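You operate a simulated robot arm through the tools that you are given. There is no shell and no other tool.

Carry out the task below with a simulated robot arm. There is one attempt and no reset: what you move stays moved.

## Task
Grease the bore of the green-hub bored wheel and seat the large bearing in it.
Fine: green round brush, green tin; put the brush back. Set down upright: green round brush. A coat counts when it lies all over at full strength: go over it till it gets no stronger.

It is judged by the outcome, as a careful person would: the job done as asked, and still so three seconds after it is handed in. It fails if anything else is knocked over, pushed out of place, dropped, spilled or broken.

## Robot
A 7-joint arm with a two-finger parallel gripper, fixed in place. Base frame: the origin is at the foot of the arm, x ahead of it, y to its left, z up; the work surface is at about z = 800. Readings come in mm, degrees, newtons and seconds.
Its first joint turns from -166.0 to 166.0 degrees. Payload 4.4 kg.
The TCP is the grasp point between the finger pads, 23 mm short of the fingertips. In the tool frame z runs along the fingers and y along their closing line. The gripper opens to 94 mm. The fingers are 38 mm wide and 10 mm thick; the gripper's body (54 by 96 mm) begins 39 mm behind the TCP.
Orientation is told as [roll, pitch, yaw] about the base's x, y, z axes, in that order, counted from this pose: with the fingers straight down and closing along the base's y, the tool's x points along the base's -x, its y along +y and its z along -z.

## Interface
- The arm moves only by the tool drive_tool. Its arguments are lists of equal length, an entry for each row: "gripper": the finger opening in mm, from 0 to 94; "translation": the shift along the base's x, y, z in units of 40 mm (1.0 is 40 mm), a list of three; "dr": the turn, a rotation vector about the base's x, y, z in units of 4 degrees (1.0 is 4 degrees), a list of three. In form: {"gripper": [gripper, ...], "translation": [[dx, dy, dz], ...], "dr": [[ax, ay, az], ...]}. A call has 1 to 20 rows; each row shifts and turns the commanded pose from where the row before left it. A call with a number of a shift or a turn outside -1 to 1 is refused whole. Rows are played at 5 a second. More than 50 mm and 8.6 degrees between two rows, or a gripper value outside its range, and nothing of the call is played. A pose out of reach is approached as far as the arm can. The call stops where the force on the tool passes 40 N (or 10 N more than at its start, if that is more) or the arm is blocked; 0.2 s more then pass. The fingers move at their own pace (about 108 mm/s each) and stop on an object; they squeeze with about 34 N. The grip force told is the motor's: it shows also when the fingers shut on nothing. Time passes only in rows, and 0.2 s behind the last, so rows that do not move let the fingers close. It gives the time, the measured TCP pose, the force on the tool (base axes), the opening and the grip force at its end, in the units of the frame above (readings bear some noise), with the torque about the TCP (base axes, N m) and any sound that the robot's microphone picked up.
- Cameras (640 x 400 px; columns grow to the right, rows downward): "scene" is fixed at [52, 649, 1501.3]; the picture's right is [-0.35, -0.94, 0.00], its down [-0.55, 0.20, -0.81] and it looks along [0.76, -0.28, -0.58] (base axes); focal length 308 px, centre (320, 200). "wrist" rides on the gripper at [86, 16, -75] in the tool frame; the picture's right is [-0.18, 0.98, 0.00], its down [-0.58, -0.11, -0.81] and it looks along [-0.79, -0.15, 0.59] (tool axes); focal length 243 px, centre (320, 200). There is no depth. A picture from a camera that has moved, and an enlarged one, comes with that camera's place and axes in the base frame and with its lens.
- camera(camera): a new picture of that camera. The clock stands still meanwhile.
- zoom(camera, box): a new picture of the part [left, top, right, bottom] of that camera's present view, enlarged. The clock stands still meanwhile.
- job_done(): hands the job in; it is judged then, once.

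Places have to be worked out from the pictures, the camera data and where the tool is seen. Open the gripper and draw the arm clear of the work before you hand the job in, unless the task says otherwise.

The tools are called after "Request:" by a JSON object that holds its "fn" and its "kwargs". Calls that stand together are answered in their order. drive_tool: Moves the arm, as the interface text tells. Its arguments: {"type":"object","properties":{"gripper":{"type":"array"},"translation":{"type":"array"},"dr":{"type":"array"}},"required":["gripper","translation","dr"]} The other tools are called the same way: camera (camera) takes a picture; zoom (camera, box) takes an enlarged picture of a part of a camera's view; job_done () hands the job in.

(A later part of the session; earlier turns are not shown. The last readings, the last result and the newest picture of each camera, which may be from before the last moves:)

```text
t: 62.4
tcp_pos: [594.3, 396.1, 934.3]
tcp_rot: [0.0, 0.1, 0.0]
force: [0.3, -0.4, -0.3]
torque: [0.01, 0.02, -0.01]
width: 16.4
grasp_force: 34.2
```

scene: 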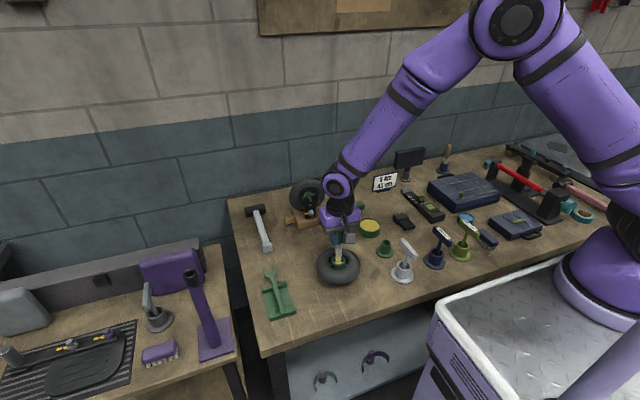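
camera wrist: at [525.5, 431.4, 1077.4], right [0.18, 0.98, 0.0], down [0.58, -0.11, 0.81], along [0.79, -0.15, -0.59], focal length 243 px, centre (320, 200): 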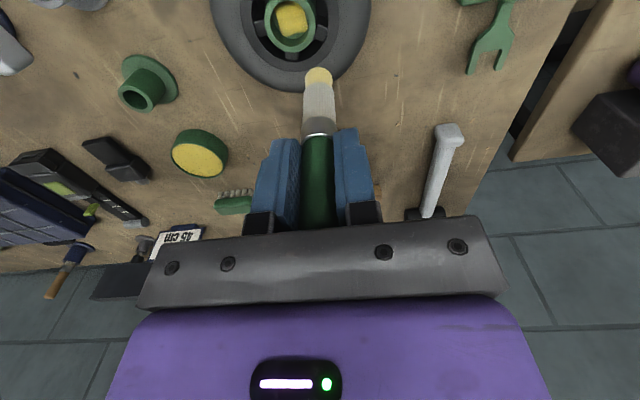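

Request:
{"fn": "drive_tool", "kwargs": {"gripper": [10, 10, 10], "translation": [[0, 0, -0.02], [0, 0, -0.02], [0, 0, 0]], "dr": [[0, 0, 0], [0, 0, 0], [0, 0, 0]]}}

Request:
{"fn": "zoom", "kwargs": {"camera": "scene", "box": [310, 230, 370, 280]}}

Request:
{"fn": "zoom", "kwargs": {"camera": "wrist", "box": [240, 0, 400, 120]}}

```text
t: 63.2
tcp_pos: [595.0, 397.1, 933.8]
tcp_rot: [0.1, 0.0, 0.0]
force: [-1.2, -0.7, 22.8]
torque: [-0.11, 0.08, 0.02]
width: 16.3
grasp_force: 33.5
```

```text
8.00 times, centred on (340, 255) of scene
camera zoom: at [52.0, 649.0, 1501.3], right [-0.35, -0.94, 0.0], down [-0.55, 0.2, -0.81], along [0.76, -0.28, -0.58], focal length 2464 px, centre (160, -240)
```

zoom: 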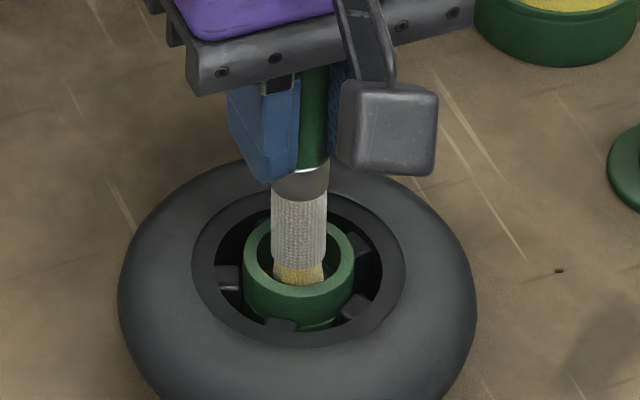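

```text
3.33 times, centred on (320, 60) of wrist
camera zoom: at [508.5, 412.8, 1008.4], right [0.18, 0.98, 0.0], down [0.58, -0.11, 0.81], along [0.79, -0.15, -0.59], focal length 809 px, centre (320, 667)
```

zoom: 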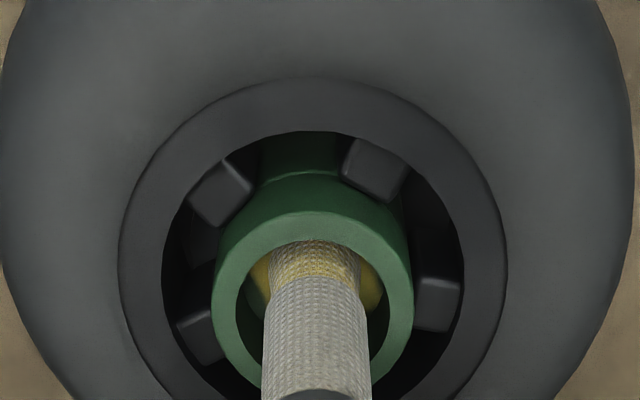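

Floor found (23 N). I ease to ~10 N, move out to the −y wall and make a slow circle along the corner.

Request:
{"fn": "drive_tool", "kwargs": {"gripper": [10, 10, 10, 10, 10], "translation": [[0, 0, 0.014], [0, -0.06, 0], [0, -0.06, 0], [0, -0.055, 0], [0, 0, 0]], "dr": [[0, 0, 0], [0, 0, 0], [0, 0, 0], [0, 0, 0], [0, 0, 0]]}}

Request:
{"fn": "zoom", "kwargs": {"camera": "wrist", "box": [240, 0, 400, 120]}}

```text
t: 64.4
tcp_pos: [594.6, 390.4, 933.1]
tcp_rot: [0.1, 0.0, 0.0]
force: [0.0, 13.6, 20.5]
torque: [1.18, -0.15, 0.01]
width: 16.8
grasp_force: 34.1
```

```text
3.33 times, centred on (320, 60) of wrist
camera zoom: at [508.1, 406.1, 1008.5], right [0.18, 0.98, 0.0], down [0.58, -0.11, 0.81], along [0.79, -0.15, -0.59], focal length 809 px, centre (320, 667)
```

zoom: 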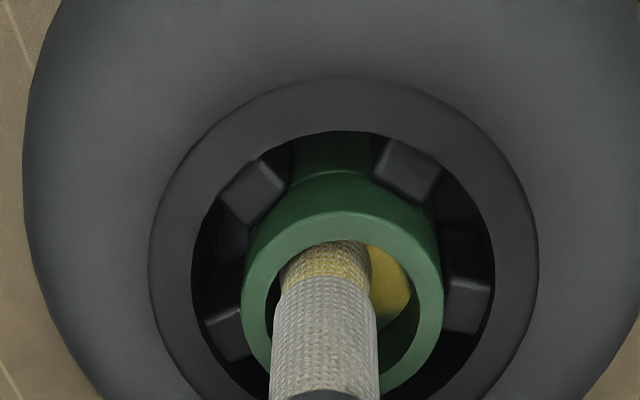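

Good: 20 N down, 13.6 N outward and the wheel stays. Now the circle (CCW).

Request:
{"fn": "drive_tool", "kwargs": {"gripper": [10, 10, 10, 10, 10, 10, 10, 10, 10, 10, 10, 10, 10, 10, 10, 10, 10, 10, 10], "translation": [[0, 0, 0.007], [0.0599, 0.0106, 0], [0.0527, 0.0304, 0], [0.0391, 0.0466, 0], [0.0208, 0.0571, 0], [0, 0.0608, 0], [-0.0208, 0.0571, 0], [-0.0391, 0.0466, 0], [-0.0527, 0.0304, 0], [-0.0599, 0.0106, 0], [-0.0599, -0.0106, 0], [-0.0527, -0.0304, 0], [-0.0391, -0.0466, 0], [-0.0208, -0.0571, 0], [0, -0.0608, 0], [0.0208, -0.0571, 0], [0.0391, -0.0466, 0], [0.0527, -0.0304, 0], [0.0599, -0.0106, 0]], "dr": [[0, 0, 0], [0, 0, 0], [0, 0, 0], [0, 0, 0], [0, 0, 0], [0, 0, 0], [0, 0, 0], [0, 0, 0], [0, 0, 0], [0, 0, 0], [0, 0, 0], [0, 0, 0], [0, 0, 0], [0, 0, 0], [0, 0, 0], [0, 0, 0], [0, 0, 0], [0, 0, 0], [0, 0, 0]]}}

Request:
{"fn": "zoom", "kwargs": {"camera": "wrist", "box": [240, 0, 400, 120]}}

Request:
{"fn": "zoom", "kwargs": {"camera": "scene", "box": [325, 250, 355, 275]}}

```text
t: 68.4
tcp_pos: [594.5, 390.5, 932.2]
tcp_rot: [0.0, 0.1, 0.0]
force: [-1.7, -0.3, 5.5]
torque: [0.1, 0.15, -0.01]
width: 16.2
grasp_force: 34.0
```

```text
3.33 times, centred on (320, 60) of wrist
camera zoom: at [508.6, 405.3, 1007.9], right [0.18, 0.98, 0.0], down [0.58, -0.11, 0.81], along [0.79, -0.15, -0.59], focal length 809 px, centre (320, 667)
```

zoom: 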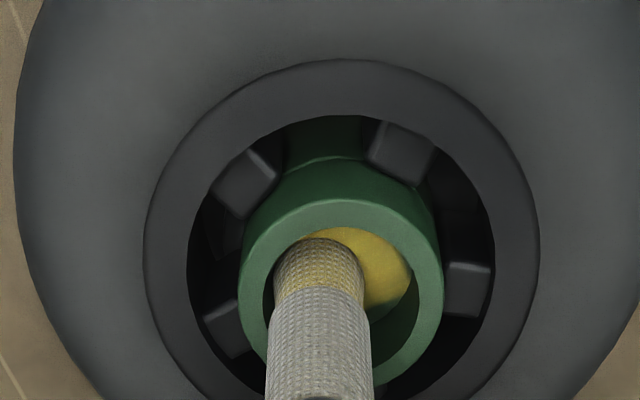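

```text
16.00 times, centred on (340, 262) of scene
camera zoom: at [52.0, 649.0, 1501.3], right [-0.35, -0.94, 0.0], down [-0.55, 0.2, -0.81], along [0.76, -0.28, -0.58], focal length 4929 px, centre (0, -800)
```

zoom: 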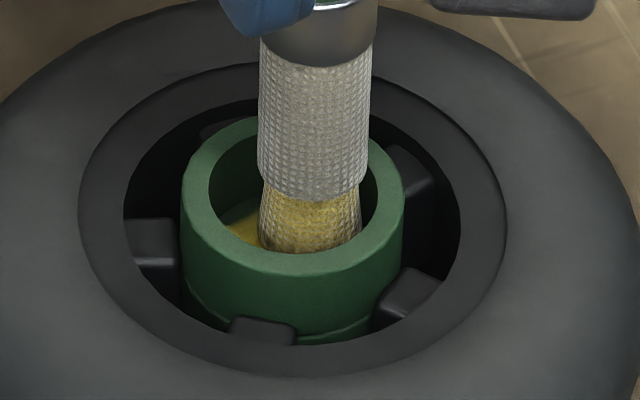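

Request:
{"fn": "drive_tool", "kwargs": {"gripper": [10, 10, 10, 10, 10], "translation": [[-0.03, 0.15, 0.02], [0, 0, 0.1], [0, 0, 0.6], [0, 0, 0.9], [0, 0, 0]], "dr": [[0, 0, 0], [0, 0, 0], [0, 0, 0], [0, 0, 0], [0, 0, 0]]}}

Request:
{"fn": "zoom", "kwargs": {"camera": "scene", "box": [325, 250, 355, 275]}}

Request:
{"fn": "zoom", "kwargs": {"camera": "wrist", "box": [280, 0, 360, 60]}}

```text
t: 69.6
tcp_pos: [592.3, 396.0, 998.2]
tcp_rot: [0.0, -0.1, 0.1]
force: [-0.9, 0.7, -0.4]
torque: [0.0, -0.02, 0.02]
width: 16.2
grasp_force: 34.1
```

```text
16.00 times, centred on (340, 262) of scene
camera zoom: at [52.0, 649.0, 1501.3], right [-0.35, -0.94, 0.0], down [-0.55, 0.2, -0.81], along [0.76, -0.28, -0.58], focal length 4929 px, centre (0, -800)
```

zoom: 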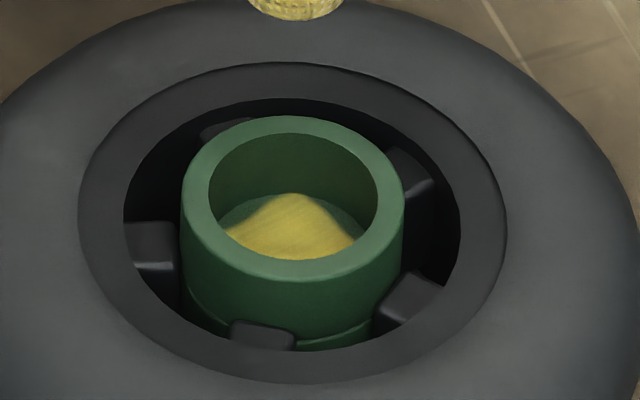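

```text
6.67 times, centred on (320, 30) of wrist
camera zoom: at [506.8, 411.5, 1072.8], right [0.18, 0.98, 0.0], down [0.58, -0.11, 0.81], along [0.79, -0.15, -0.59], focal length 1618 px, centre (320, 1333)
```

zoom: 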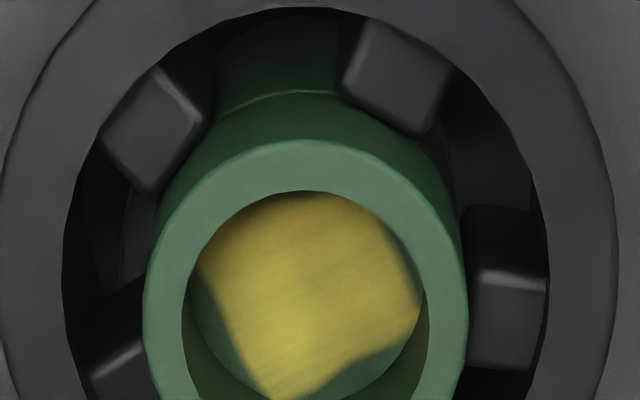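

Floor coat is unchanged and the wall's look is hard to judge in shade. I move back so the wrist camera looks at the bore wall at a flatter angle.

Request:
{"fn": "drive_tool", "kwargs": {"gripper": [10, 10, 10, 10, 10], "translation": [[-0.89, -0.41, 0], [-0.89, -0.41, 0], [-0.89, -0.41, 0], [-0.89, -0.41, 0], [0, 0, 0]], "dr": [[0, 0, 0], [0, 0, 0], [0, 0, 0], [0, 0, 0], [0, 0, 0]]}}

Request:
{"fn": "camera", "kwargs": {"camera": "wrist"}}

Request:
{"fn": "zoom", "kwargs": {"camera": "wrist", "box": [370, 145, 430, 190]}}

```text
t: 70.8
tcp_pos: [449.3, 330.1, 997.9]
tcp_rot: [0.0, 0.0, -0.1]
force: [0.2, 0.4, 0.0]
torque: [-0.01, 0.0, 0.0]
width: 16.2
grasp_force: 33.8
```

```text
taken
camera wrist: at [364.0, 346.0, 1072.7], right [0.18, 0.98, 0.0], down [0.58, -0.11, 0.81], along [0.79, -0.15, -0.59], focal length 243 px, centre (320, 200)
```

wrist: 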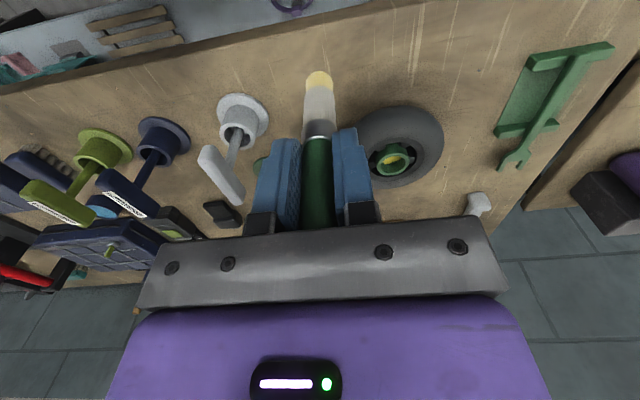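

```text
8.89 times, centred on (400, 168) of wrist
camera zoom: at [364.0, 346.0, 1072.7], right [0.18, 0.98, 0.0], down [0.58, -0.11, 0.81], along [0.79, -0.15, -0.59], focal length 2157 px, centre (-391, 489)
```

zoom: 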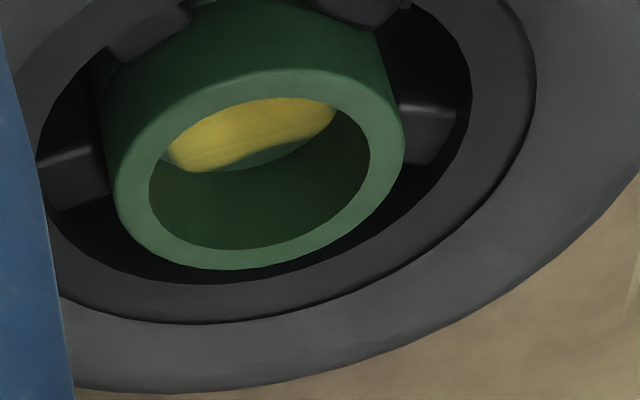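

The yellow patch on the bore floor is a square inscribed in the bore circle — it turns with the wheel and has not changed its outline, and the wall's slight tint is only its reflection. So the floor patch is the coat; I'll make sure it's at full strength. Reloading the brush first.

Request:
{"fn": "drive_tool", "kwargs": {"gripper": [10, 10, 10, 10, 10, 10, 10, 10, 10, 10, 10, 10, 10, 10, 10, 10, 10, 10, 10, 10], "translation": [[0.891, -0.358, 0], [0.891, -0.358, 0], [0.891, -0.358, 0], [0.891, -0.358, 0], [0.891, -0.358, 0], [0.891, -0.358, 0], [0.891, -0.358, 0], [0.891, -0.358, -0.4], [0, 0, -0.8], [0, 0, -0.7], [0, 0, -0.2], [0.2, 0, 0], [-0.1, 0.17, 0], [-0.2, 0, 0], [-0.1, -0.17, 0], [0.1, -0.17, 0], [0.2, 0, 0], [0, 0.17, 0], [-0.1, 0, 0.3], [0, 0, 0.8]], "dr": [[0, 0, 0], [0, 0, 0], [0, 0, 0], [0, 0, 0], [0, 0, 0], [0, 0, 0], [0, 0, 0], [0, 0, 0], [0, 0, 0], [0, 0, 0], [0, 0, 0], [0, 0, 0], [0, 0, 0], [0, 0, 0], [0, 0, 0], [0, 0, 0], [0, 0, 0], [0, 0, 0], [0, 0, 0], [0, 0, 0]]}}

Request:
{"fn": "zoom", "kwargs": {"camera": "scene", "box": [350, 180, 410, 250]}}

Request:
{"fn": "zoom", "kwargs": {"camera": "scene", "box": [325, 250, 355, 275]}}

```text
t: 75.0
tcp_pos: [735.3, 215.4, 958.4]
tcp_rot: [-0.1, 0.1, 0.0]
force: [0.5, 0.5, -1.3]
torque: [-0.07, 0.0, 0.03]
width: 16.3
grasp_force: 34.5
```

```text
5.71 times, centred on (380, 215) of scene
camera zoom: at [52.0, 649.0, 1501.3], right [-0.35, -0.94, 0.0], down [-0.55, 0.2, -0.81], along [0.76, -0.28, -0.58], focal length 1760 px, centre (-23, 114)
```

zoom: 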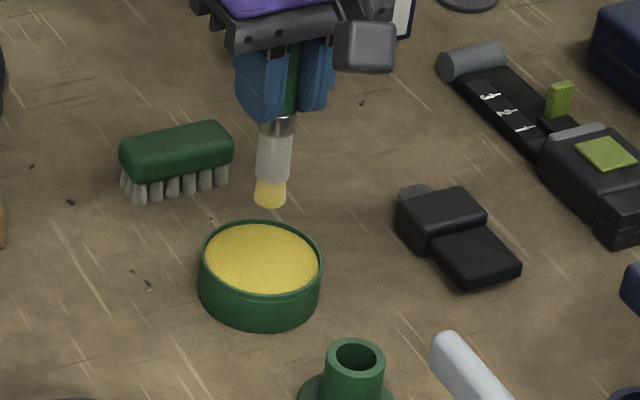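

```text
16.00 times, centred on (340, 262) of scene
camera zoom: at [52.0, 649.0, 1501.3], right [-0.35, -0.94, 0.0], down [-0.55, 0.2, -0.81], along [0.76, -0.28, -0.58], focal length 4929 px, centre (0, -800)
```

zoom: 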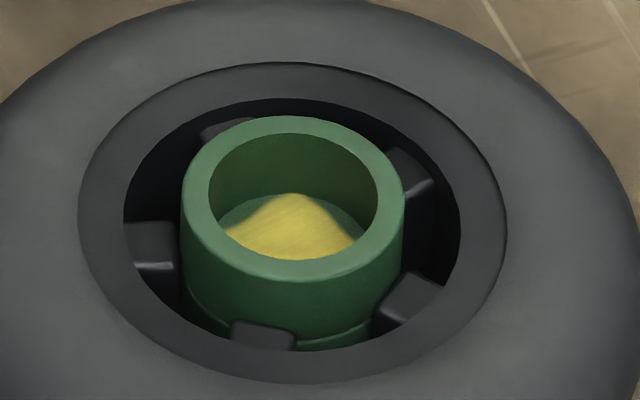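

Brush fully loaded. Bore centre is now ≈(592.3,394.3). Lift, traverse, and enter to ~10 mm above floor.

Request:
{"fn": "drive_tool", "kwargs": {"gripper": [10, 10, 10, 10, 10, 10, 10, 10], "translation": [[0, 0, 0.8], [-0.715, 0.8945, 0], [-0.715, 0.8945, 0], [-0.715, 0.8945, 0], [-0.715, 0.8945, 0], [-0.715, 0.8945, 0], [0, 0, -0.7], [0, 0, 0]], "dr": [[0, 0, 0], [0, 0, 0], [0, 0, 0], [0, 0, 0], [0, 0, 0], [0, 0, 0], [0, 0, 0], [0, 0, 0]]}}

Request:
{"fn": "zoom", "kwargs": {"camera": "wrist", "box": [240, 0, 400, 120]}}

Request:
{"fn": "zoom", "kwargs": {"camera": "scene", "box": [310, 230, 370, 280]}}

```text
t: 76.8
tcp_pos: [592.0, 394.6, 962.0]
tcp_rot: [0.0, 0.0, 0.0]
force: [0.8, -0.5, -1.1]
torque: [0.03, -0.01, 0.0]
width: 16.2
grasp_force: 34.3
```

```text
3.33 times, centred on (320, 60) of wrist
camera zoom: at [506.7, 411.3, 1037.1], right [0.18, 0.98, 0.0], down [0.58, -0.11, 0.81], along [0.79, -0.15, -0.59], focal length 809 px, centre (320, 667)
```

zoom: 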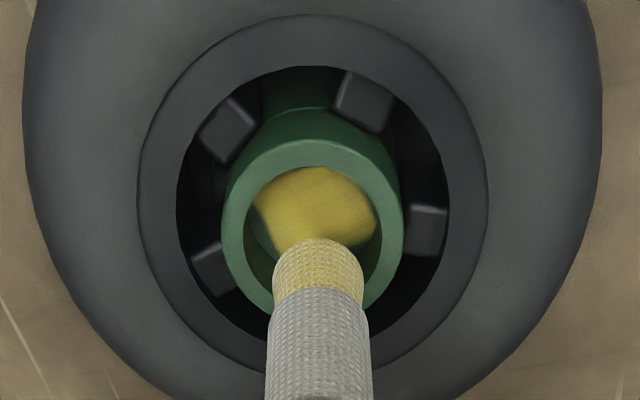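

```text
8.00 times, centred on (340, 255) of scene
camera zoom: at [52.0, 649.0, 1501.3], right [-0.35, -0.94, 0.0], down [-0.55, 0.2, -0.81], along [0.76, -0.28, -0.58], focal length 2464 px, centre (160, -240)
```

zoom: 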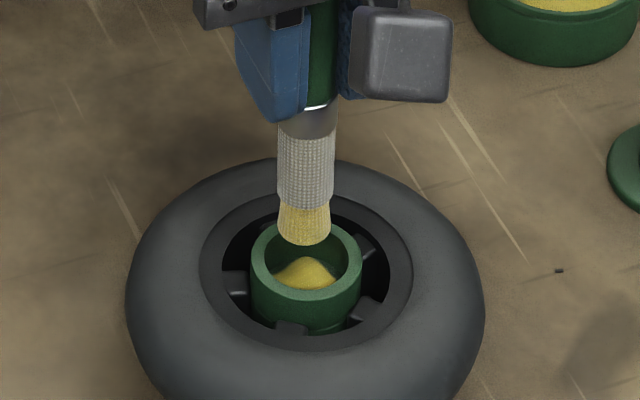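

Aligned within 1 mm; the brush slid ~2 mm up in the grip. I enter and approach the floor.

Request:
{"fn": "drive_tool", "kwargs": {"gripper": [10, 10, 10, 10, 10], "translation": [[0.008, -0.018, 0], [0, 0, -0.4], [0, 0, -0.2], [0, 0, -0.1], [0, 0, 0]], "dr": [[0, 0, 0], [0, 0, 0], [0, 0, 0], [0, 0, 0], [0, 0, 0]]}}

Request:
{"fn": "drive_tool", "kwargs": {"gripper": [10, 10, 10], "translation": [[0, 0, -0.02], [0, 0, -0.02], [0, 0, 0]], "dr": [[0, 0, 0], [0, 0, 0], [0, 0, 0]]}}

```text
t: 78.0
tcp_pos: [593.0, 394.5, 934.1]
tcp_rot: [0.0, 0.0, 0.0]
force: [0.4, -0.5, -0.3]
torque: [0.02, 0.01, 0.0]
width: 16.3
grasp_force: 33.6
```

```text
t: 78.8
tcp_pos: [593.1, 394.9, 933.5]
tcp_rot: [0.1, -0.2, 0.0]
force: [0.2, 0.3, 10.2]
torque: [0.04, -0.04, 0.04]
width: 15.9
grasp_force: 34.1
```

10 N on the floor. I ease slightly and scrub an inner circle (R 3.5 mm) over the floor.

Request:
{"fn": "drive_tool", "kwargs": {"gripper": [10, 10, 10, 10, 10, 10, 10, 10, 10, 10, 10], "translation": [[0, -0.0875, 0.004], [0.0514, 0.0167, 0], [0.0318, 0.0437, 0], [0, 0.0541, 0], [-0.0318, 0.0437, 0], [-0.0514, 0.0167, 0], [-0.0514, -0.0167, 0], [-0.0318, -0.0437, 0], [0, -0.0541, 0], [0.0318, -0.0437, 0], [0.0514, -0.0167, 0]], "dr": [[0, 0, 0], [0, 0, 0], [0, 0, 0], [0, 0, 0], [0, 0, 0], [0, 0, 0], [0, 0, 0], [0, 0, 0], [0, 0, 0], [0, 0, 0], [0, 0, 0]]}}

Request:
{"fn": "zoom", "kwargs": {"camera": "wrist", "box": [240, 0, 400, 120]}}

Request:
{"fn": "zoom", "kwargs": {"camera": "scene", "box": [325, 250, 355, 275]}}

```text
t: 81.2
tcp_pos: [591.9, 390.4, 932.4]
tcp_rot: [0.0, 0.0, 0.0]
force: [-6.4, 5.1, 13.0]
torque: [0.53, 0.55, -0.02]
width: 16.2
grasp_force: 34.0
```

```text
3.33 times, centred on (320, 60) of wrist
camera zoom: at [506.1, 407.0, 1008.1], right [0.18, 0.98, 0.0], down [0.58, -0.11, 0.81], along [0.79, -0.15, -0.59], focal length 809 px, centre (320, 667)
```

zoom: 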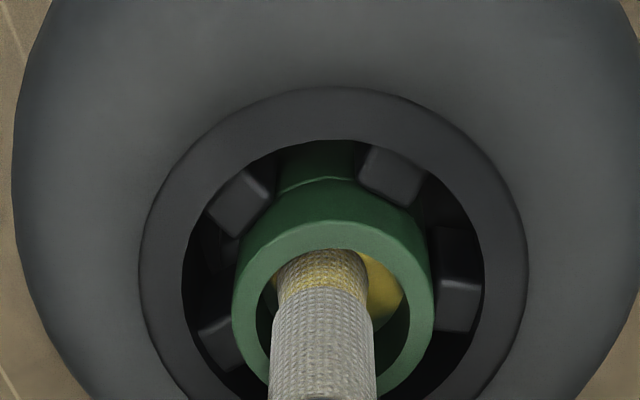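

```text
16.00 times, centred on (340, 262) of scene
camera zoom: at [52.0, 649.0, 1501.3], right [-0.35, -0.94, 0.0], down [-0.55, 0.2, -0.81], along [0.76, -0.28, -0.58], focal length 4929 px, centre (0, -800)
```

zoom: 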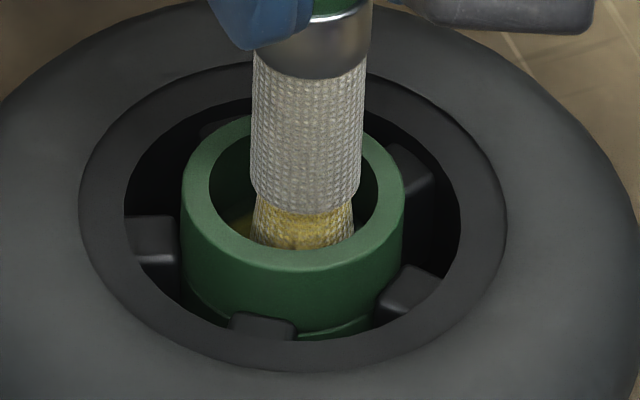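

The wheel held still. Now an outer circle at R≈6 mm with the same light floor pressure.

Request:
{"fn": "drive_tool", "kwargs": {"gripper": [10, 10, 10, 10, 10, 10, 10, 10, 10, 10, 10, 10], "translation": [[0, -0.0625, 0.004], [0.0882, 0.0286, 0], [0.0545, 0.075, 0], [0, 0.0927, 0], [-0.0545, 0.075, 0], [-0.0882, 0.0286, 0], [-0.0882, -0.0286, 0], [-0.0545, -0.075, 0], [0, -0.0927, 0], [0.0545, -0.075, 0], [0.0882, -0.0286, 0], [0, 0, 0]], "dr": [[0, 0, 0], [0, 0, 0], [0, 0, 0], [0, 0, 0], [0, 0, 0], [0, 0, 0], [0, 0, 0], [0, 0, 0], [0, 0, 0], [0, 0, 0], [0, 0, 0], [0, 0, 0]]}}

Request:
{"fn": "drive_tool", "kwargs": {"gripper": [10, 10, 10, 10, 10], "translation": [[0, 0.15, 0.02], [0, 0, 0.1], [0, 0, 0.6], [0, 0, 0.9], [0, 0, 0]], "dr": [[0, 0, 0], [0, 0, 0], [0, 0, 0], [0, 0, 0], [0, 0, 0]]}}

Request:
{"fn": "zoom", "kwargs": {"camera": "wrist", "box": [280, 0, 360, 60]}}

Request:
{"fn": "zoom", "kwargs": {"camera": "scene", "box": [325, 250, 355, 275]}}

```text
t: 83.8
tcp_pos: [592.2, 388.1, 932.9]
tcp_rot: [0.0, 0.0, 0.0]
force: [-2.5, 0.8, 7.4]
torque: [0.13, 0.3, 0.03]
width: 16.0
grasp_force: 34.1
```

```text
t: 85.0
tcp_pos: [594.9, 392.7, 997.0]
tcp_rot: [0.0, 0.0, 0.0]
force: [-0.1, 0.1, -0.8]
torque: [-0.03, 0.0, -0.01]
width: 16.3
grasp_force: 33.9
```

```text
6.67 times, centred on (320, 30) of wrist
camera zoom: at [507.3, 409.7, 1072.9], right [0.18, 0.98, 0.0], down [0.58, -0.11, 0.81], along [0.79, -0.15, -0.59], focal length 1618 px, centre (320, 1333)
```

zoom: 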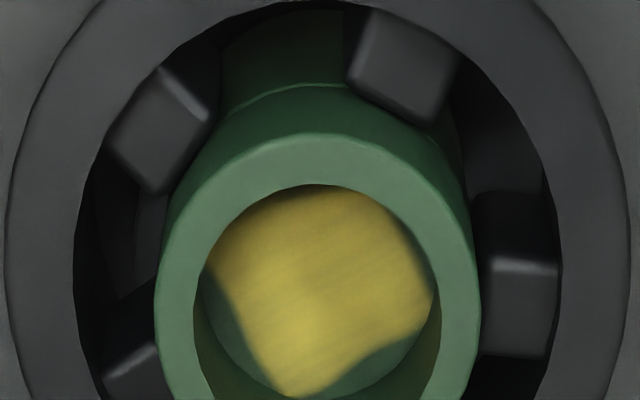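

```text
16.00 times, centred on (340, 262) of scene
camera zoom: at [52.0, 649.0, 1501.3], right [-0.35, -0.94, 0.0], down [-0.55, 0.2, -0.81], along [0.76, -0.28, -0.58], focal length 4929 px, centre (0, -800)
```

zoom: 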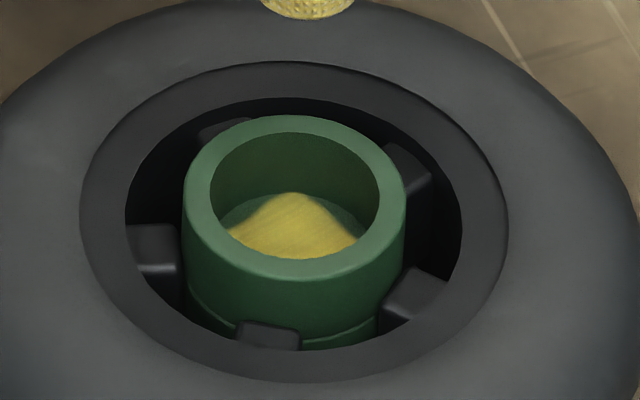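

No further change: saturated. I move +26 mm in x to see the patch from more directly above and judge its completeness.

Request:
{"fn": "drive_tool", "kwargs": {"gripper": [10, 10, 10], "translation": [[0.4, 0, 0.3], [0.1, 0, 0.2], [0, 0, 0]], "dr": [[0, 0, 0], [0, 0, 0], [0, 0, 0]]}}

Request:
{"fn": "zoom", "kwargs": {"camera": "wrist", "box": [296, 0, 346, 37]}}

```text
t: 85.8
tcp_pos: [614.2, 393.3, 1018.1]
tcp_rot: [0.1, 0.1, 0.1]
force: [0.1, -0.4, 0.2]
torque: [-0.01, 0.02, 0.0]
width: 16.3
grasp_force: 34.0
```

```text
10.81 times, centred on (321, 18) of wrist
camera zoom: at [527.6, 409.7, 1093.2], right [0.18, 0.98, 0.0], down [0.58, -0.11, 0.81], along [0.79, -0.15, -0.59], focal length 2623 px, centre (309, 2162)
```

zoom: 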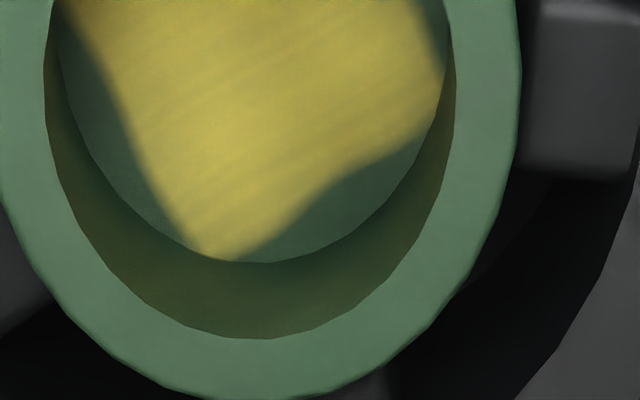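

The patch is a straight-edged square, evenly yellow to its corners; coat is complete. Now I take the brush back over its holder at (628.6,213.5).

Request:
{"fn": "drive_tool", "kwargs": {"gripper": [10, 10, 10, 10, 10, 10, 10], "translation": [[0.072, -0.9, 0], [0.072, -0.9, 0], [0.072, -0.9, 0], [0.072, -0.9, 0], [0.072, -0.9, 0], [0, 0, -0.5], [0, 0, 0]], "dr": [[0, 0, 0], [0, 0, 0], [0, 0, 0], [0, 0, 0], [0, 0, 0], [0, 0, 0], [0, 0, 0]]}}

Request:
{"fn": "zoom", "kwargs": {"camera": "wrist", "box": [240, 0, 400, 120]}}

Request:
{"fn": "zoom", "kwargs": {"camera": "scene", "box": [350, 190, 430, 265]}}

```text
t: 87.4
tcp_pos: [627.8, 213.0, 998.8]
tcp_rot: [-0.1, -0.1, 0.0]
force: [-0.6, 0.4, 0.5]
torque: [0.02, 0.03, 0.0]
width: 16.2
grasp_force: 34.4
```

```text
3.33 times, centred on (320, 60) of wrist
camera zoom: at [541.9, 229.2, 1073.3], right [0.18, 0.98, 0.0], down [0.58, -0.11, 0.81], along [0.79, -0.15, -0.59], focal length 809 px, centre (320, 667)
```

zoom: 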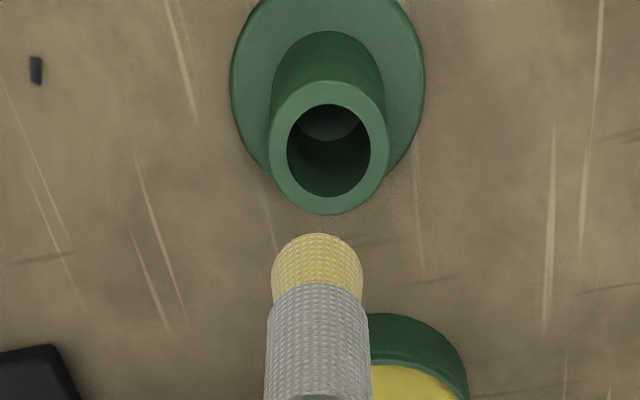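

```text
5.33 times, centred on (390, 228) of scene
camera zoom: at [52.0, 649.0, 1501.3], right [-0.35, -0.94, 0.0], down [-0.55, 0.2, -0.81], along [0.76, -0.28, -0.58], focal length 1643 px, centre (-53, 53)
```

zoom: 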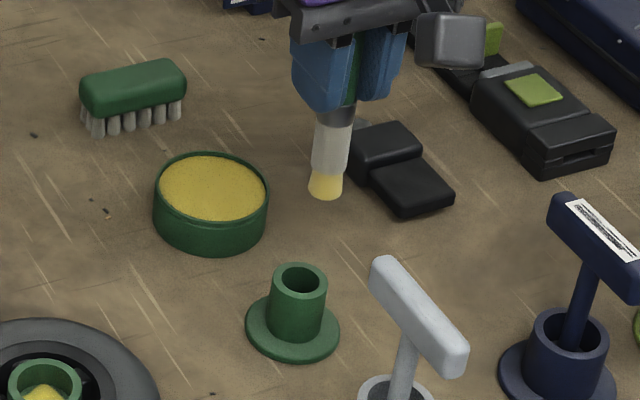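

The brush tip is ~3 mm to −y and ~2 mm to −x of the holder's hole. I shift and lower to just above it for a closer check.

Request:
{"fn": "drive_tool", "kwargs": {"gripper": [10, 10, 10, 10], "translation": [[0.05, 0.07, -0.4], [0, 0, -0.6], [0, 0, -0.4], [0, 0, 0]], "dr": [[0, 0, 0], [0, 0, 0], [0, 0, 0], [0, 0, 0]]}}

Request:
{"fn": "zoom", "kwargs": {"camera": "wrist", "box": [240, 0, 400, 120]}}

Request:
{"fn": "zoom", "kwargs": {"camera": "scene", "box": [360, 215, 420, 265]}}

```text
t: 88.4
tcp_pos: [629.3, 216.6, 941.9]
tcp_rot: [-0.1, 0.0, 0.0]
force: [-1.0, 0.2, 0.4]
torque: [-0.01, 0.0, -0.01]
width: 15.9
grasp_force: 33.5
```

```text
3.33 times, centred on (320, 60) of wrist
camera zoom: at [543.7, 232.1, 1016.9], right [0.18, 0.98, 0.0], down [0.58, -0.11, 0.81], along [0.79, -0.15, -0.59], focal length 809 px, centre (320, 667)
```

zoom: 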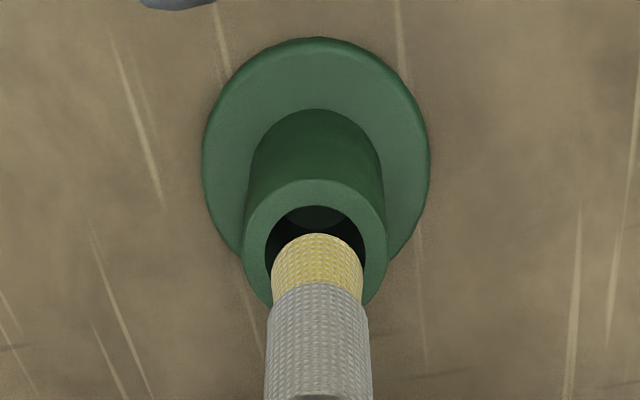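

```text
8.00 times, centred on (390, 240) of scene
camera zoom: at [52.0, 649.0, 1501.3], right [-0.35, -0.94, 0.0], down [-0.55, 0.2, -0.81], along [0.76, -0.28, -0.58], focal length 2464 px, centre (-240, -120)
```

zoom: 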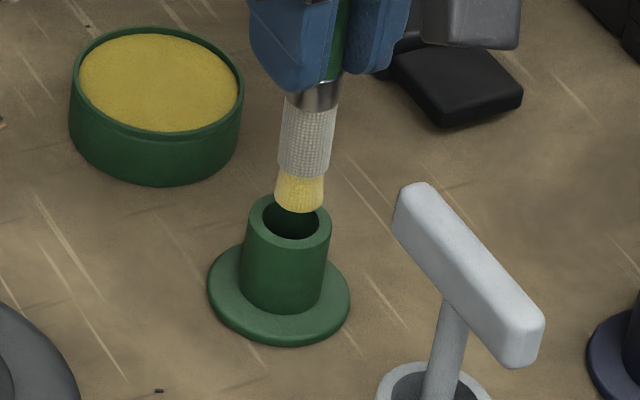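

y is aligned; x seems ~2 mm short. I nudge +2 mm in x and lower in small steps watching force.

Request:
{"fn": "drive_tool", "kwargs": {"gripper": [10, 10, 10, 10], "translation": [[0.05, 0.005, 0], [0, 0, -0.2], [0, 0, -0.15], [0, 0, 0]], "dr": [[0, 0, 0], [0, 0, 0], [0, 0, 0], [0, 0, 0]]}}

Request:
{"fn": "zoom", "kwargs": {"camera": "wrist", "box": [240, 0, 400, 120]}}

Request:
{"fn": "zoom", "kwargs": {"camera": "scene", "box": [360, 215, 420, 265]}}

```text
t: 89.4
tcp_pos: [632.1, 218.2, 926.9]
tcp_rot: [0.0, 0.1, 0.0]
force: [0.2, -1.0, -0.1]
torque: [-0.01, -0.01, 0.02]
width: 15.9
grasp_force: 33.8
```

```text
3.33 times, centred on (320, 60) of wrist
camera zoom: at [545.7, 233.3, 1002.6], right [0.18, 0.98, 0.0], down [0.58, -0.11, 0.81], along [0.79, -0.15, -0.59], focal length 809 px, centre (320, 667)
```

zoom: 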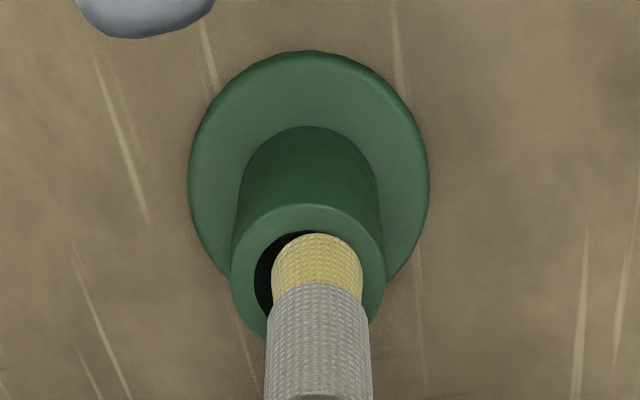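

```text
8.00 times, centred on (390, 240) of scene
camera zoom: at [52.0, 649.0, 1501.3], right [-0.35, -0.94, 0.0], down [-0.55, 0.2, -0.81], along [0.76, -0.28, -0.58], focal length 2464 px, centre (-240, -120)
```

zoom: 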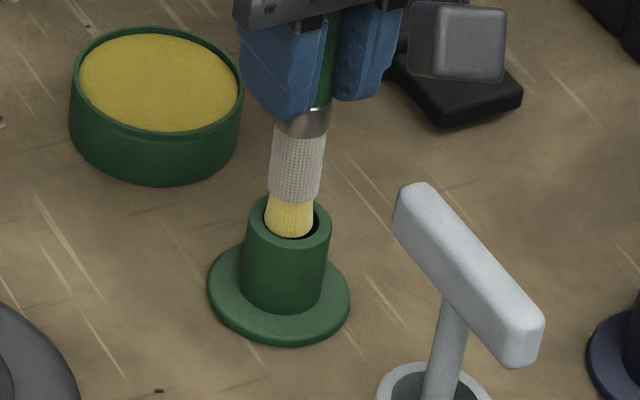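

Tip is entering; the wrist view shows it a bit to −x and +y in the hole. I shift (+1.5, −1) and go further down.

Request:
{"fn": "drive_tool", "kwargs": {"gripper": [10, 10, 10, 10], "translation": [[0.035, -0.025, 0], [0, 0, -0.1], [0, 0, -0.1], [0, 0, 0]], "dr": [[0, 0, 0], [0, 0, 0], [0, 0, 0], [0, 0, 0]]}}

Request:
{"fn": "zoom", "kwargs": {"camera": "wrist", "box": [240, 0, 400, 120]}}

Request:
{"fn": "zoom", "kwargs": {"camera": "scene", "box": [360, 215, 420, 265]}}

```text
t: 90.4
tcp_pos: [632.1, 215.7, 918.8]
tcp_rot: [0.0, 0.0, 0.0]
force: [0.1, -0.2, -0.5]
torque: [0.01, 0.0, -0.02]
width: 16.2
grasp_force: 34.5
```

```text
3.33 times, centred on (320, 60) of wrist
camera zoom: at [546.8, 231.8, 994.6], right [0.18, 0.98, 0.0], down [0.58, -0.11, 0.81], along [0.79, -0.15, -0.59], focal length 809 px, centre (320, 667)
```

zoom: 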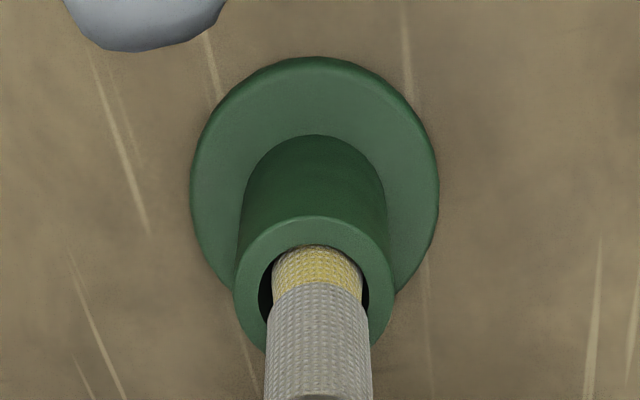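

```text
8.00 times, centred on (390, 240) of scene
camera zoom: at [52.0, 649.0, 1501.3], right [-0.35, -0.94, 0.0], down [-0.55, 0.2, -0.81], along [0.76, -0.28, -0.58], focal length 2464 px, centre (-240, -120)
```

zoom: 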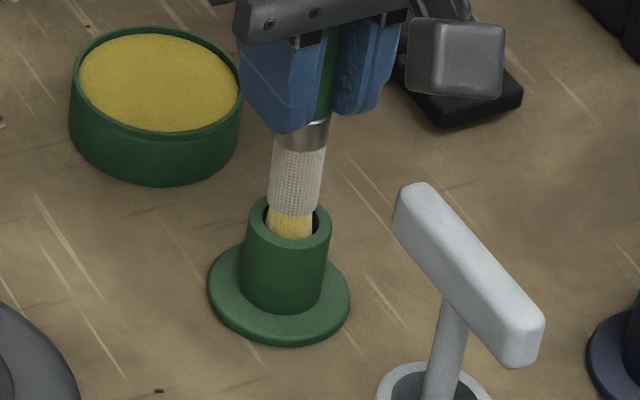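

Centred and going in without force. I lower further toward the seated height (~899) in small steps.

Request:
{"fn": "drive_tool", "kwargs": {"gripper": [10, 10, 10, 10, 10], "translation": [[0.005, 0, -0.15], [0, 0, -0.12], [0, 0, -0.1], [0, 0, -0.05], [0, 0, 0]], "dr": [[0, 0, 0], [0, 0, 0], [0, 0, 0], [0, 0, 0], [0, 0, 0]]}}

Request:
{"fn": "zoom", "kwargs": {"camera": "scene", "box": [360, 215, 420, 265]}}

Request:
{"fn": "zoom", "kwargs": {"camera": "wrist", "box": [240, 0, 400, 120]}}

```text
t: 91.6
tcp_pos: [634.2, 215.9, 903.4]
tcp_rot: [0.0, -0.1, 0.1]
force: [-0.1, -0.2, -0.7]
torque: [0.0, 0.02, -0.02]
width: 16.1
grasp_force: 34.1
```

```text
8.00 times, centred on (390, 240) of scene
camera zoom: at [52.0, 649.0, 1501.3], right [-0.35, -0.94, 0.0], down [-0.55, 0.2, -0.81], along [0.76, -0.28, -0.58], focal length 2464 px, centre (-240, -120)
```

zoom: 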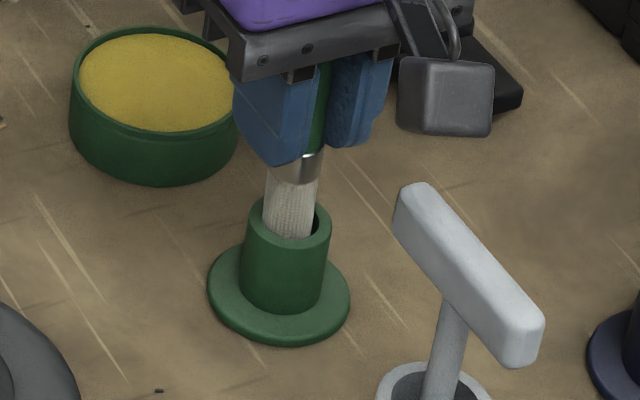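

```text
3.33 times, centred on (320, 60) of wrist
camera zoom: at [547.4, 231.9, 978.0], right [0.18, 0.98, 0.0], down [0.58, -0.11, 0.81], along [0.79, -0.15, -0.59], focal length 809 px, centre (320, 667)
```

zoom: 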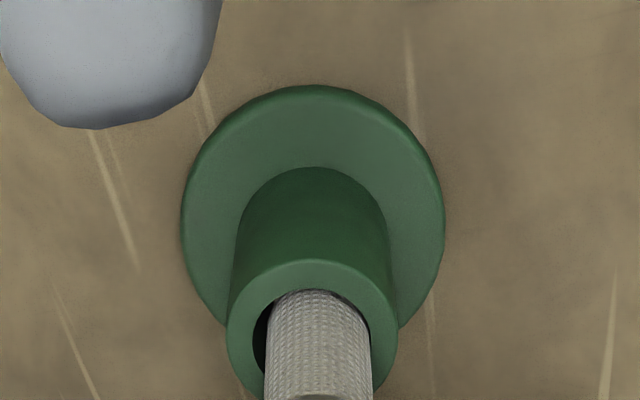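

Nearly in; I shift −0.7 mm in y and lower in ~1 mm steps to floor contact.

Request:
{"fn": "drive_tool", "kwargs": {"gripper": [10, 10, 10, 10], "translation": [[0, -0.018, -0.03], [0, 0, -0.04], [0, 0, -0.02], [0, 0, 0]], "dr": [[0, 0, 0], [0, 0, 0], [0, 0, 0], [0, 0, 0]]}}

```text
t: 92.6
tcp_pos: [632.9, 215.1, 900.1]
tcp_rot: [-0.1, -0.1, 0.0]
force: [-0.2, -0.3, -0.3]
torque: [-0.03, 0.02, 0.02]
width: 16.2
grasp_force: 33.8
```

Request:
{"fn": "drive_tool", "kwargs": {"gripper": [10, 10, 10], "translation": [[0, 0, -0.025], [0, 0, -0.025], [0, 0, 0]], "dr": [[0, 0, 0], [0, 0, 0], [0, 0, 0]]}}

```text
t: 93.4
tcp_pos: [632.6, 215.4, 898.7]
tcp_rot: [0.0, 0.1, 0.0]
force: [-0.3, 0.1, -0.5]
torque: [0.01, -0.01, -0.02]
width: 16.1
grasp_force: 33.5
```

Request:
{"fn": "drive_tool", "kwargs": {"gripper": [10, 10, 10], "translation": [[0, 0, -0.03], [0, 0, -0.03], [0, 0, 0]], "dr": [[0, 0, 0], [0, 0, 0], [0, 0, 0]]}}

Request:
{"fn": "zoom", "kwargs": {"camera": "scene", "box": [360, 200, 420, 265]}}

```text
t: 94.2
tcp_pos: [632.7, 213.5, 894.5]
tcp_rot: [0.0, 0.1, 0.0]
force: [-0.4, 0.1, -1.1]
torque: [0.01, -0.02, 0.02]
width: 16.2
grasp_force: 33.9
```

```text
6.15 times, centred on (390, 232) of scene
camera zoom: at [52.0, 649.0, 1501.3], right [-0.35, -0.94, 0.0], down [-0.55, 0.2, -0.81], along [0.76, -0.28, -0.58], focal length 1896 px, centre (-111, 0)
```

zoom: 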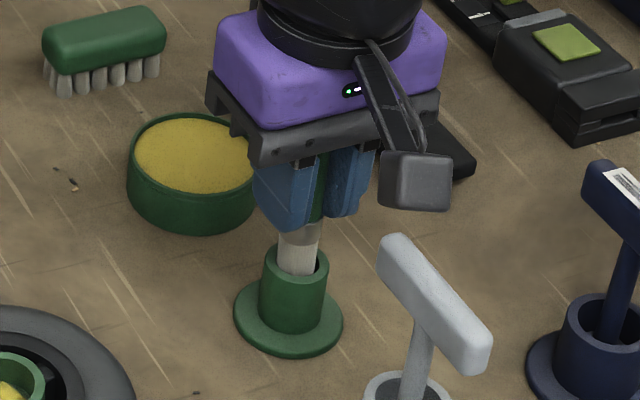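

Request:
{"fn": "drive_tool", "kwargs": {"gripper": [10, 10, 10], "translation": [[0, 0.01, -0.03], [0, 0, -0.03], [0, 0, 0]], "dr": [[0, 0, 0], [0, 0, 0], [0, 0, 0]]}}

```text
t: 95.0
tcp_pos: [632.7, 216.0, 892.4]
tcp_rot: [0.0, 0.1, 0.0]
force: [0.5, -0.2, -0.1]
torque: [0.01, -0.01, 0.01]
width: 16.2
grasp_force: 33.9
```

Request:
{"fn": "drive_tool", "kwargs": {"gripper": [10, 10, 10], "translation": [[0, 0, -0.03], [0, 0, -0.03], [0, 0, 0]], "dr": [[0, 0, 0], [0, 0, 0], [0, 0, 0]]}}

Request:
{"fn": "zoom", "kwargs": {"camera": "scene", "box": [360, 215, 420, 265]}}

Request:
{"fn": "zoom", "kwargs": {"camera": "wrist", "box": [240, 40, 400, 160]}}

```text
t: 95.8
tcp_pos: [632.1, 216.1, 892.6]
tcp_rot: [0.1, -0.1, 0.1]
force: [-1.8, -1.1, 31.3]
torque: [-0.08, 0.01, 0.0]
width: 16.1
grasp_force: 34.0
```

```text
8.00 times, centred on (390, 240) of scene
camera zoom: at [52.0, 649.0, 1501.3], right [-0.35, -0.94, 0.0], down [-0.55, 0.2, -0.81], along [0.76, -0.28, -0.58], focal length 2464 px, centre (-240, -120)
```

zoom: 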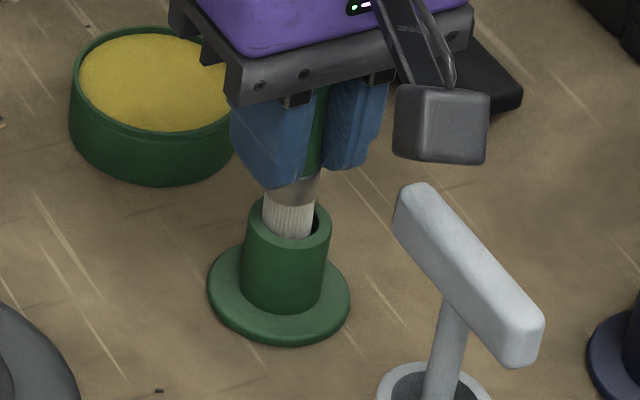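

```text
3.33 times, centred on (320, 100) of wrist
camera zoom: at [547.2, 231.6, 966.4], right [0.18, 0.98, 0.0], down [0.58, -0.11, 0.81], along [0.79, -0.15, -0.59], focal length 809 px, centre (320, 533)
```

zoom: 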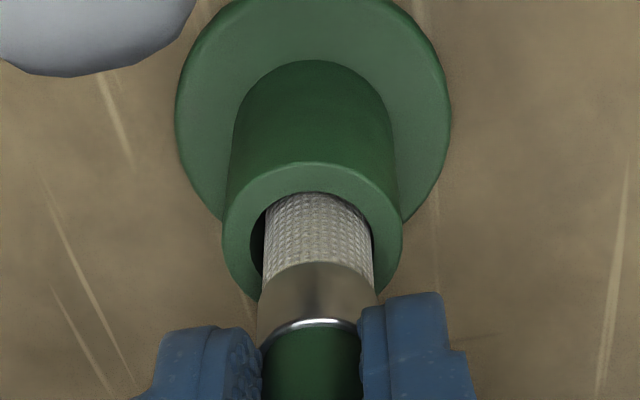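

Floor contact (31 N). I relax 1 mm, open the gripper and let it settle.

Request:
{"fn": "drive_tool", "kwargs": {"gripper": [10, 20, 30, 44, 44, 44], "translation": [[0, 0, 0.035], [0, 0, 0], [0, 0, 0], [0, 0, 0], [0, 0, 0], [0, 0, 0]], "dr": [[0, 0, 0], [0, 0, 0], [0, 0, 0], [0, 0, 0], [0, 0, 0], [0, 0, 0]]}}

Request:
{"fn": "camera", "kwargs": {"camera": "wrist"}}

Request:
{"fn": "zoom", "kwargs": {"camera": "scene", "box": [360, 200, 420, 265]}}

```text
t: 97.2
tcp_pos: [632.2, 215.3, 891.4]
tcp_rot: [-0.1, 0.0, 0.0]
force: [0.0, 0.1, 5.6]
torque: [0.02, 0.02, 0.03]
width: 44.0
grasp_force: 0.1
```

```text
taken
camera wrist: at [547.3, 231.6, 966.7], right [0.18, 0.98, 0.0], down [0.58, -0.11, 0.81], along [0.79, -0.15, -0.59], focal length 243 px, centre (320, 200)
```

wrist: 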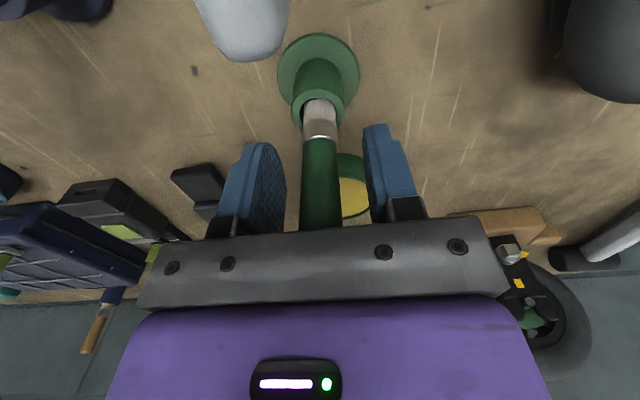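

```text
6.15 times, centred on (390, 232) of scene
camera zoom: at [52.0, 649.0, 1501.3], right [-0.35, -0.94, 0.0], down [-0.55, 0.2, -0.81], along [0.76, -0.28, -0.58], focal length 1896 px, centre (-111, 0)
```

zoom: 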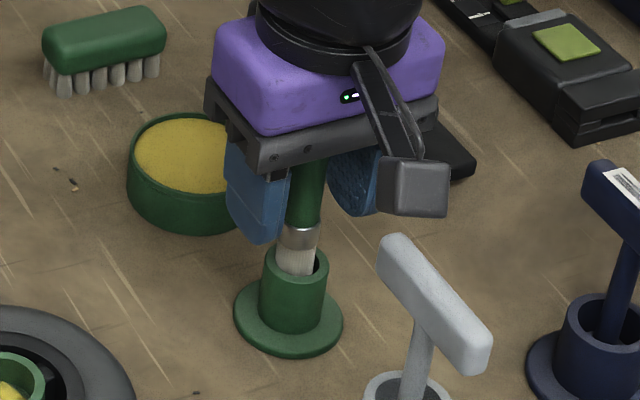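

Released; the handle top touches the palm lightly (5.6 N). I rise straight up slowly.

Request:
{"fn": "drive_tool", "kwargs": {"gripper": [50, 60, 60, 60, 60, 60], "translation": [[0, 0, 0.1], [0, 0, 0.4], [0, 0, 0.8], [0, 0, 1], [0, 0, 1], [0, 0, 0]], "dr": [[0, 0, 0], [0, 0, 0], [0, 0, 0], [0, 0, 0], [0, 0, 0], [0, 0, 0]]}}

Request:
{"fn": "zoom", "kwargs": {"camera": "wrist", "box": [240, 0, 400, 120]}}

Request:
{"fn": "zoom", "kwargs": {"camera": "scene", "box": [350, 195, 430, 265]}}

```text
t: 98.6
tcp_pos: [633.5, 215.5, 1023.7]
tcp_rot: [0.0, 0.0, 0.1]
force: [0.5, -1.2, -0.1]
torque: [0.04, 0.04, 0.0]
width: 60.0
grasp_force: 0.0
```

```text
3.33 times, centred on (320, 60) of wrist
camera zoom: at [547.9, 231.4, 1097.9], right [0.18, 0.98, 0.0], down [0.58, -0.11, 0.81], along [0.79, -0.15, -0.59], focal length 809 px, centre (320, 667)
```

zoom: 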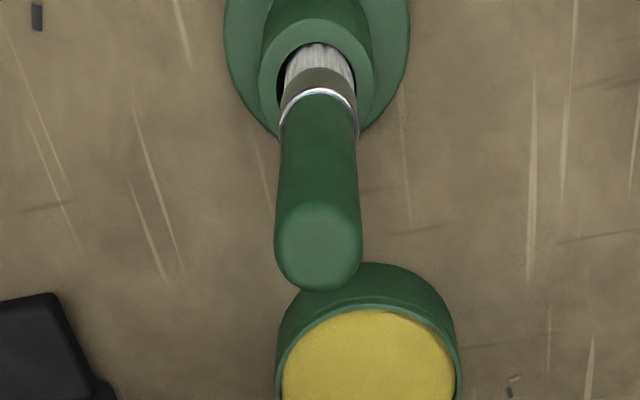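

```text
5.71 times, centred on (390, 230) of scene
camera zoom: at [52.0, 649.0, 1501.3], right [-0.35, -0.94, 0.0], down [-0.55, 0.2, -0.81], along [0.76, -0.28, -0.58], focal length 1760 px, centre (-80, 29)
```

zoom: 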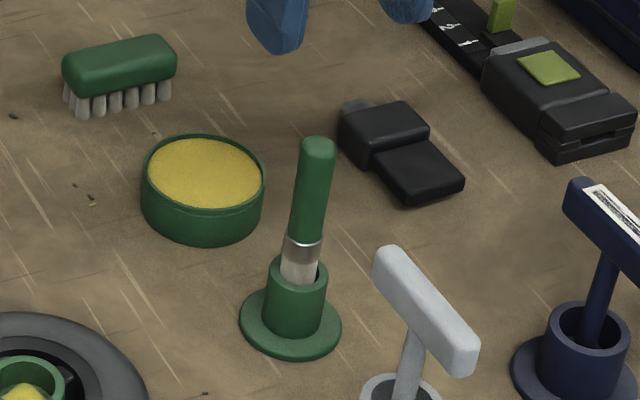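

The brush stands upright back in its holder. Next, a closer look at the large bearing near (969,299).

Request:
{"fn": "drive_tool", "kwargs": {"gripper": [60, 60, 60, 60, 60, 60, 60, 60], "translation": [[0.88, 0.09, 0.2], [0.88, 0.09, 0.2], [0.88, 0.09, 0], [0.88, 0.09, 0], [0.88, 0.09, 0], [0.88, 0.09, -0.2], [0.88, 0.09, -0.2], [0, 0, 0]], "dr": [[0, 0, 0], [0, 0, 0], [0, 0, 0], [0, 0, 0], [0, 0, 0], [0, 0, 0], [0, 0, 0], [0, 0, 0]]}}

Request:
{"fn": "camera", "kwargs": {"camera": "wrist"}}

Request:
{"fn": "zoom", "kwargs": {"camera": "wrist", "box": [360, 60, 480, 150]}}

```text
t: 100.4
tcp_pos: [880.5, 240.4, 1022.8]
tcp_rot: [0.0, -0.1, 0.1]
force: [0.4, -0.3, 0.8]
torque: [0.02, -0.01, 0.0]
width: 59.8
grasp_force: 0.0
```

```text
taken
camera wrist: at [794.5, 256.9, 1097.6], right [0.18, 0.98, 0.0], down [0.58, -0.11, 0.81], along [0.79, -0.15, -0.59], focal length 243 px, centre (320, 200)
```

wrist: 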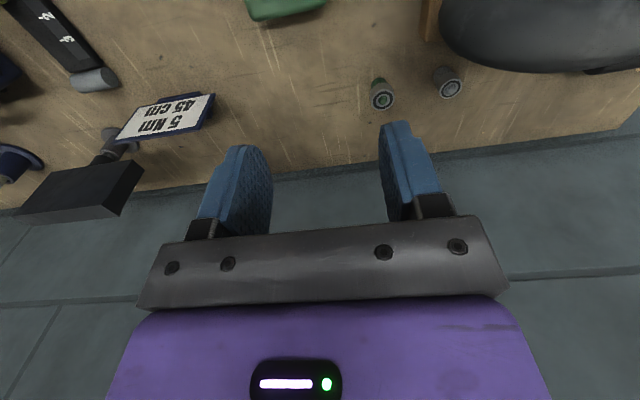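

```text
4.44 times, centred on (420, 105) of wrist
camera zoom: at [794.5, 256.9, 1097.6], right [0.18, 0.98, 0.0], down [0.58, -0.11, 0.81], along [0.79, -0.15, -0.59], focal length 1078 px, centre (-124, 622)
```

zoom: 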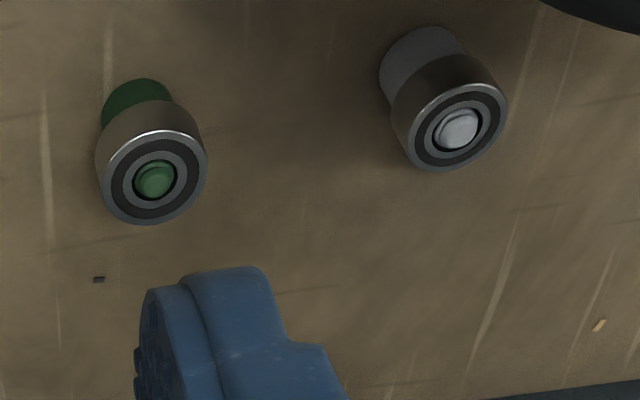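

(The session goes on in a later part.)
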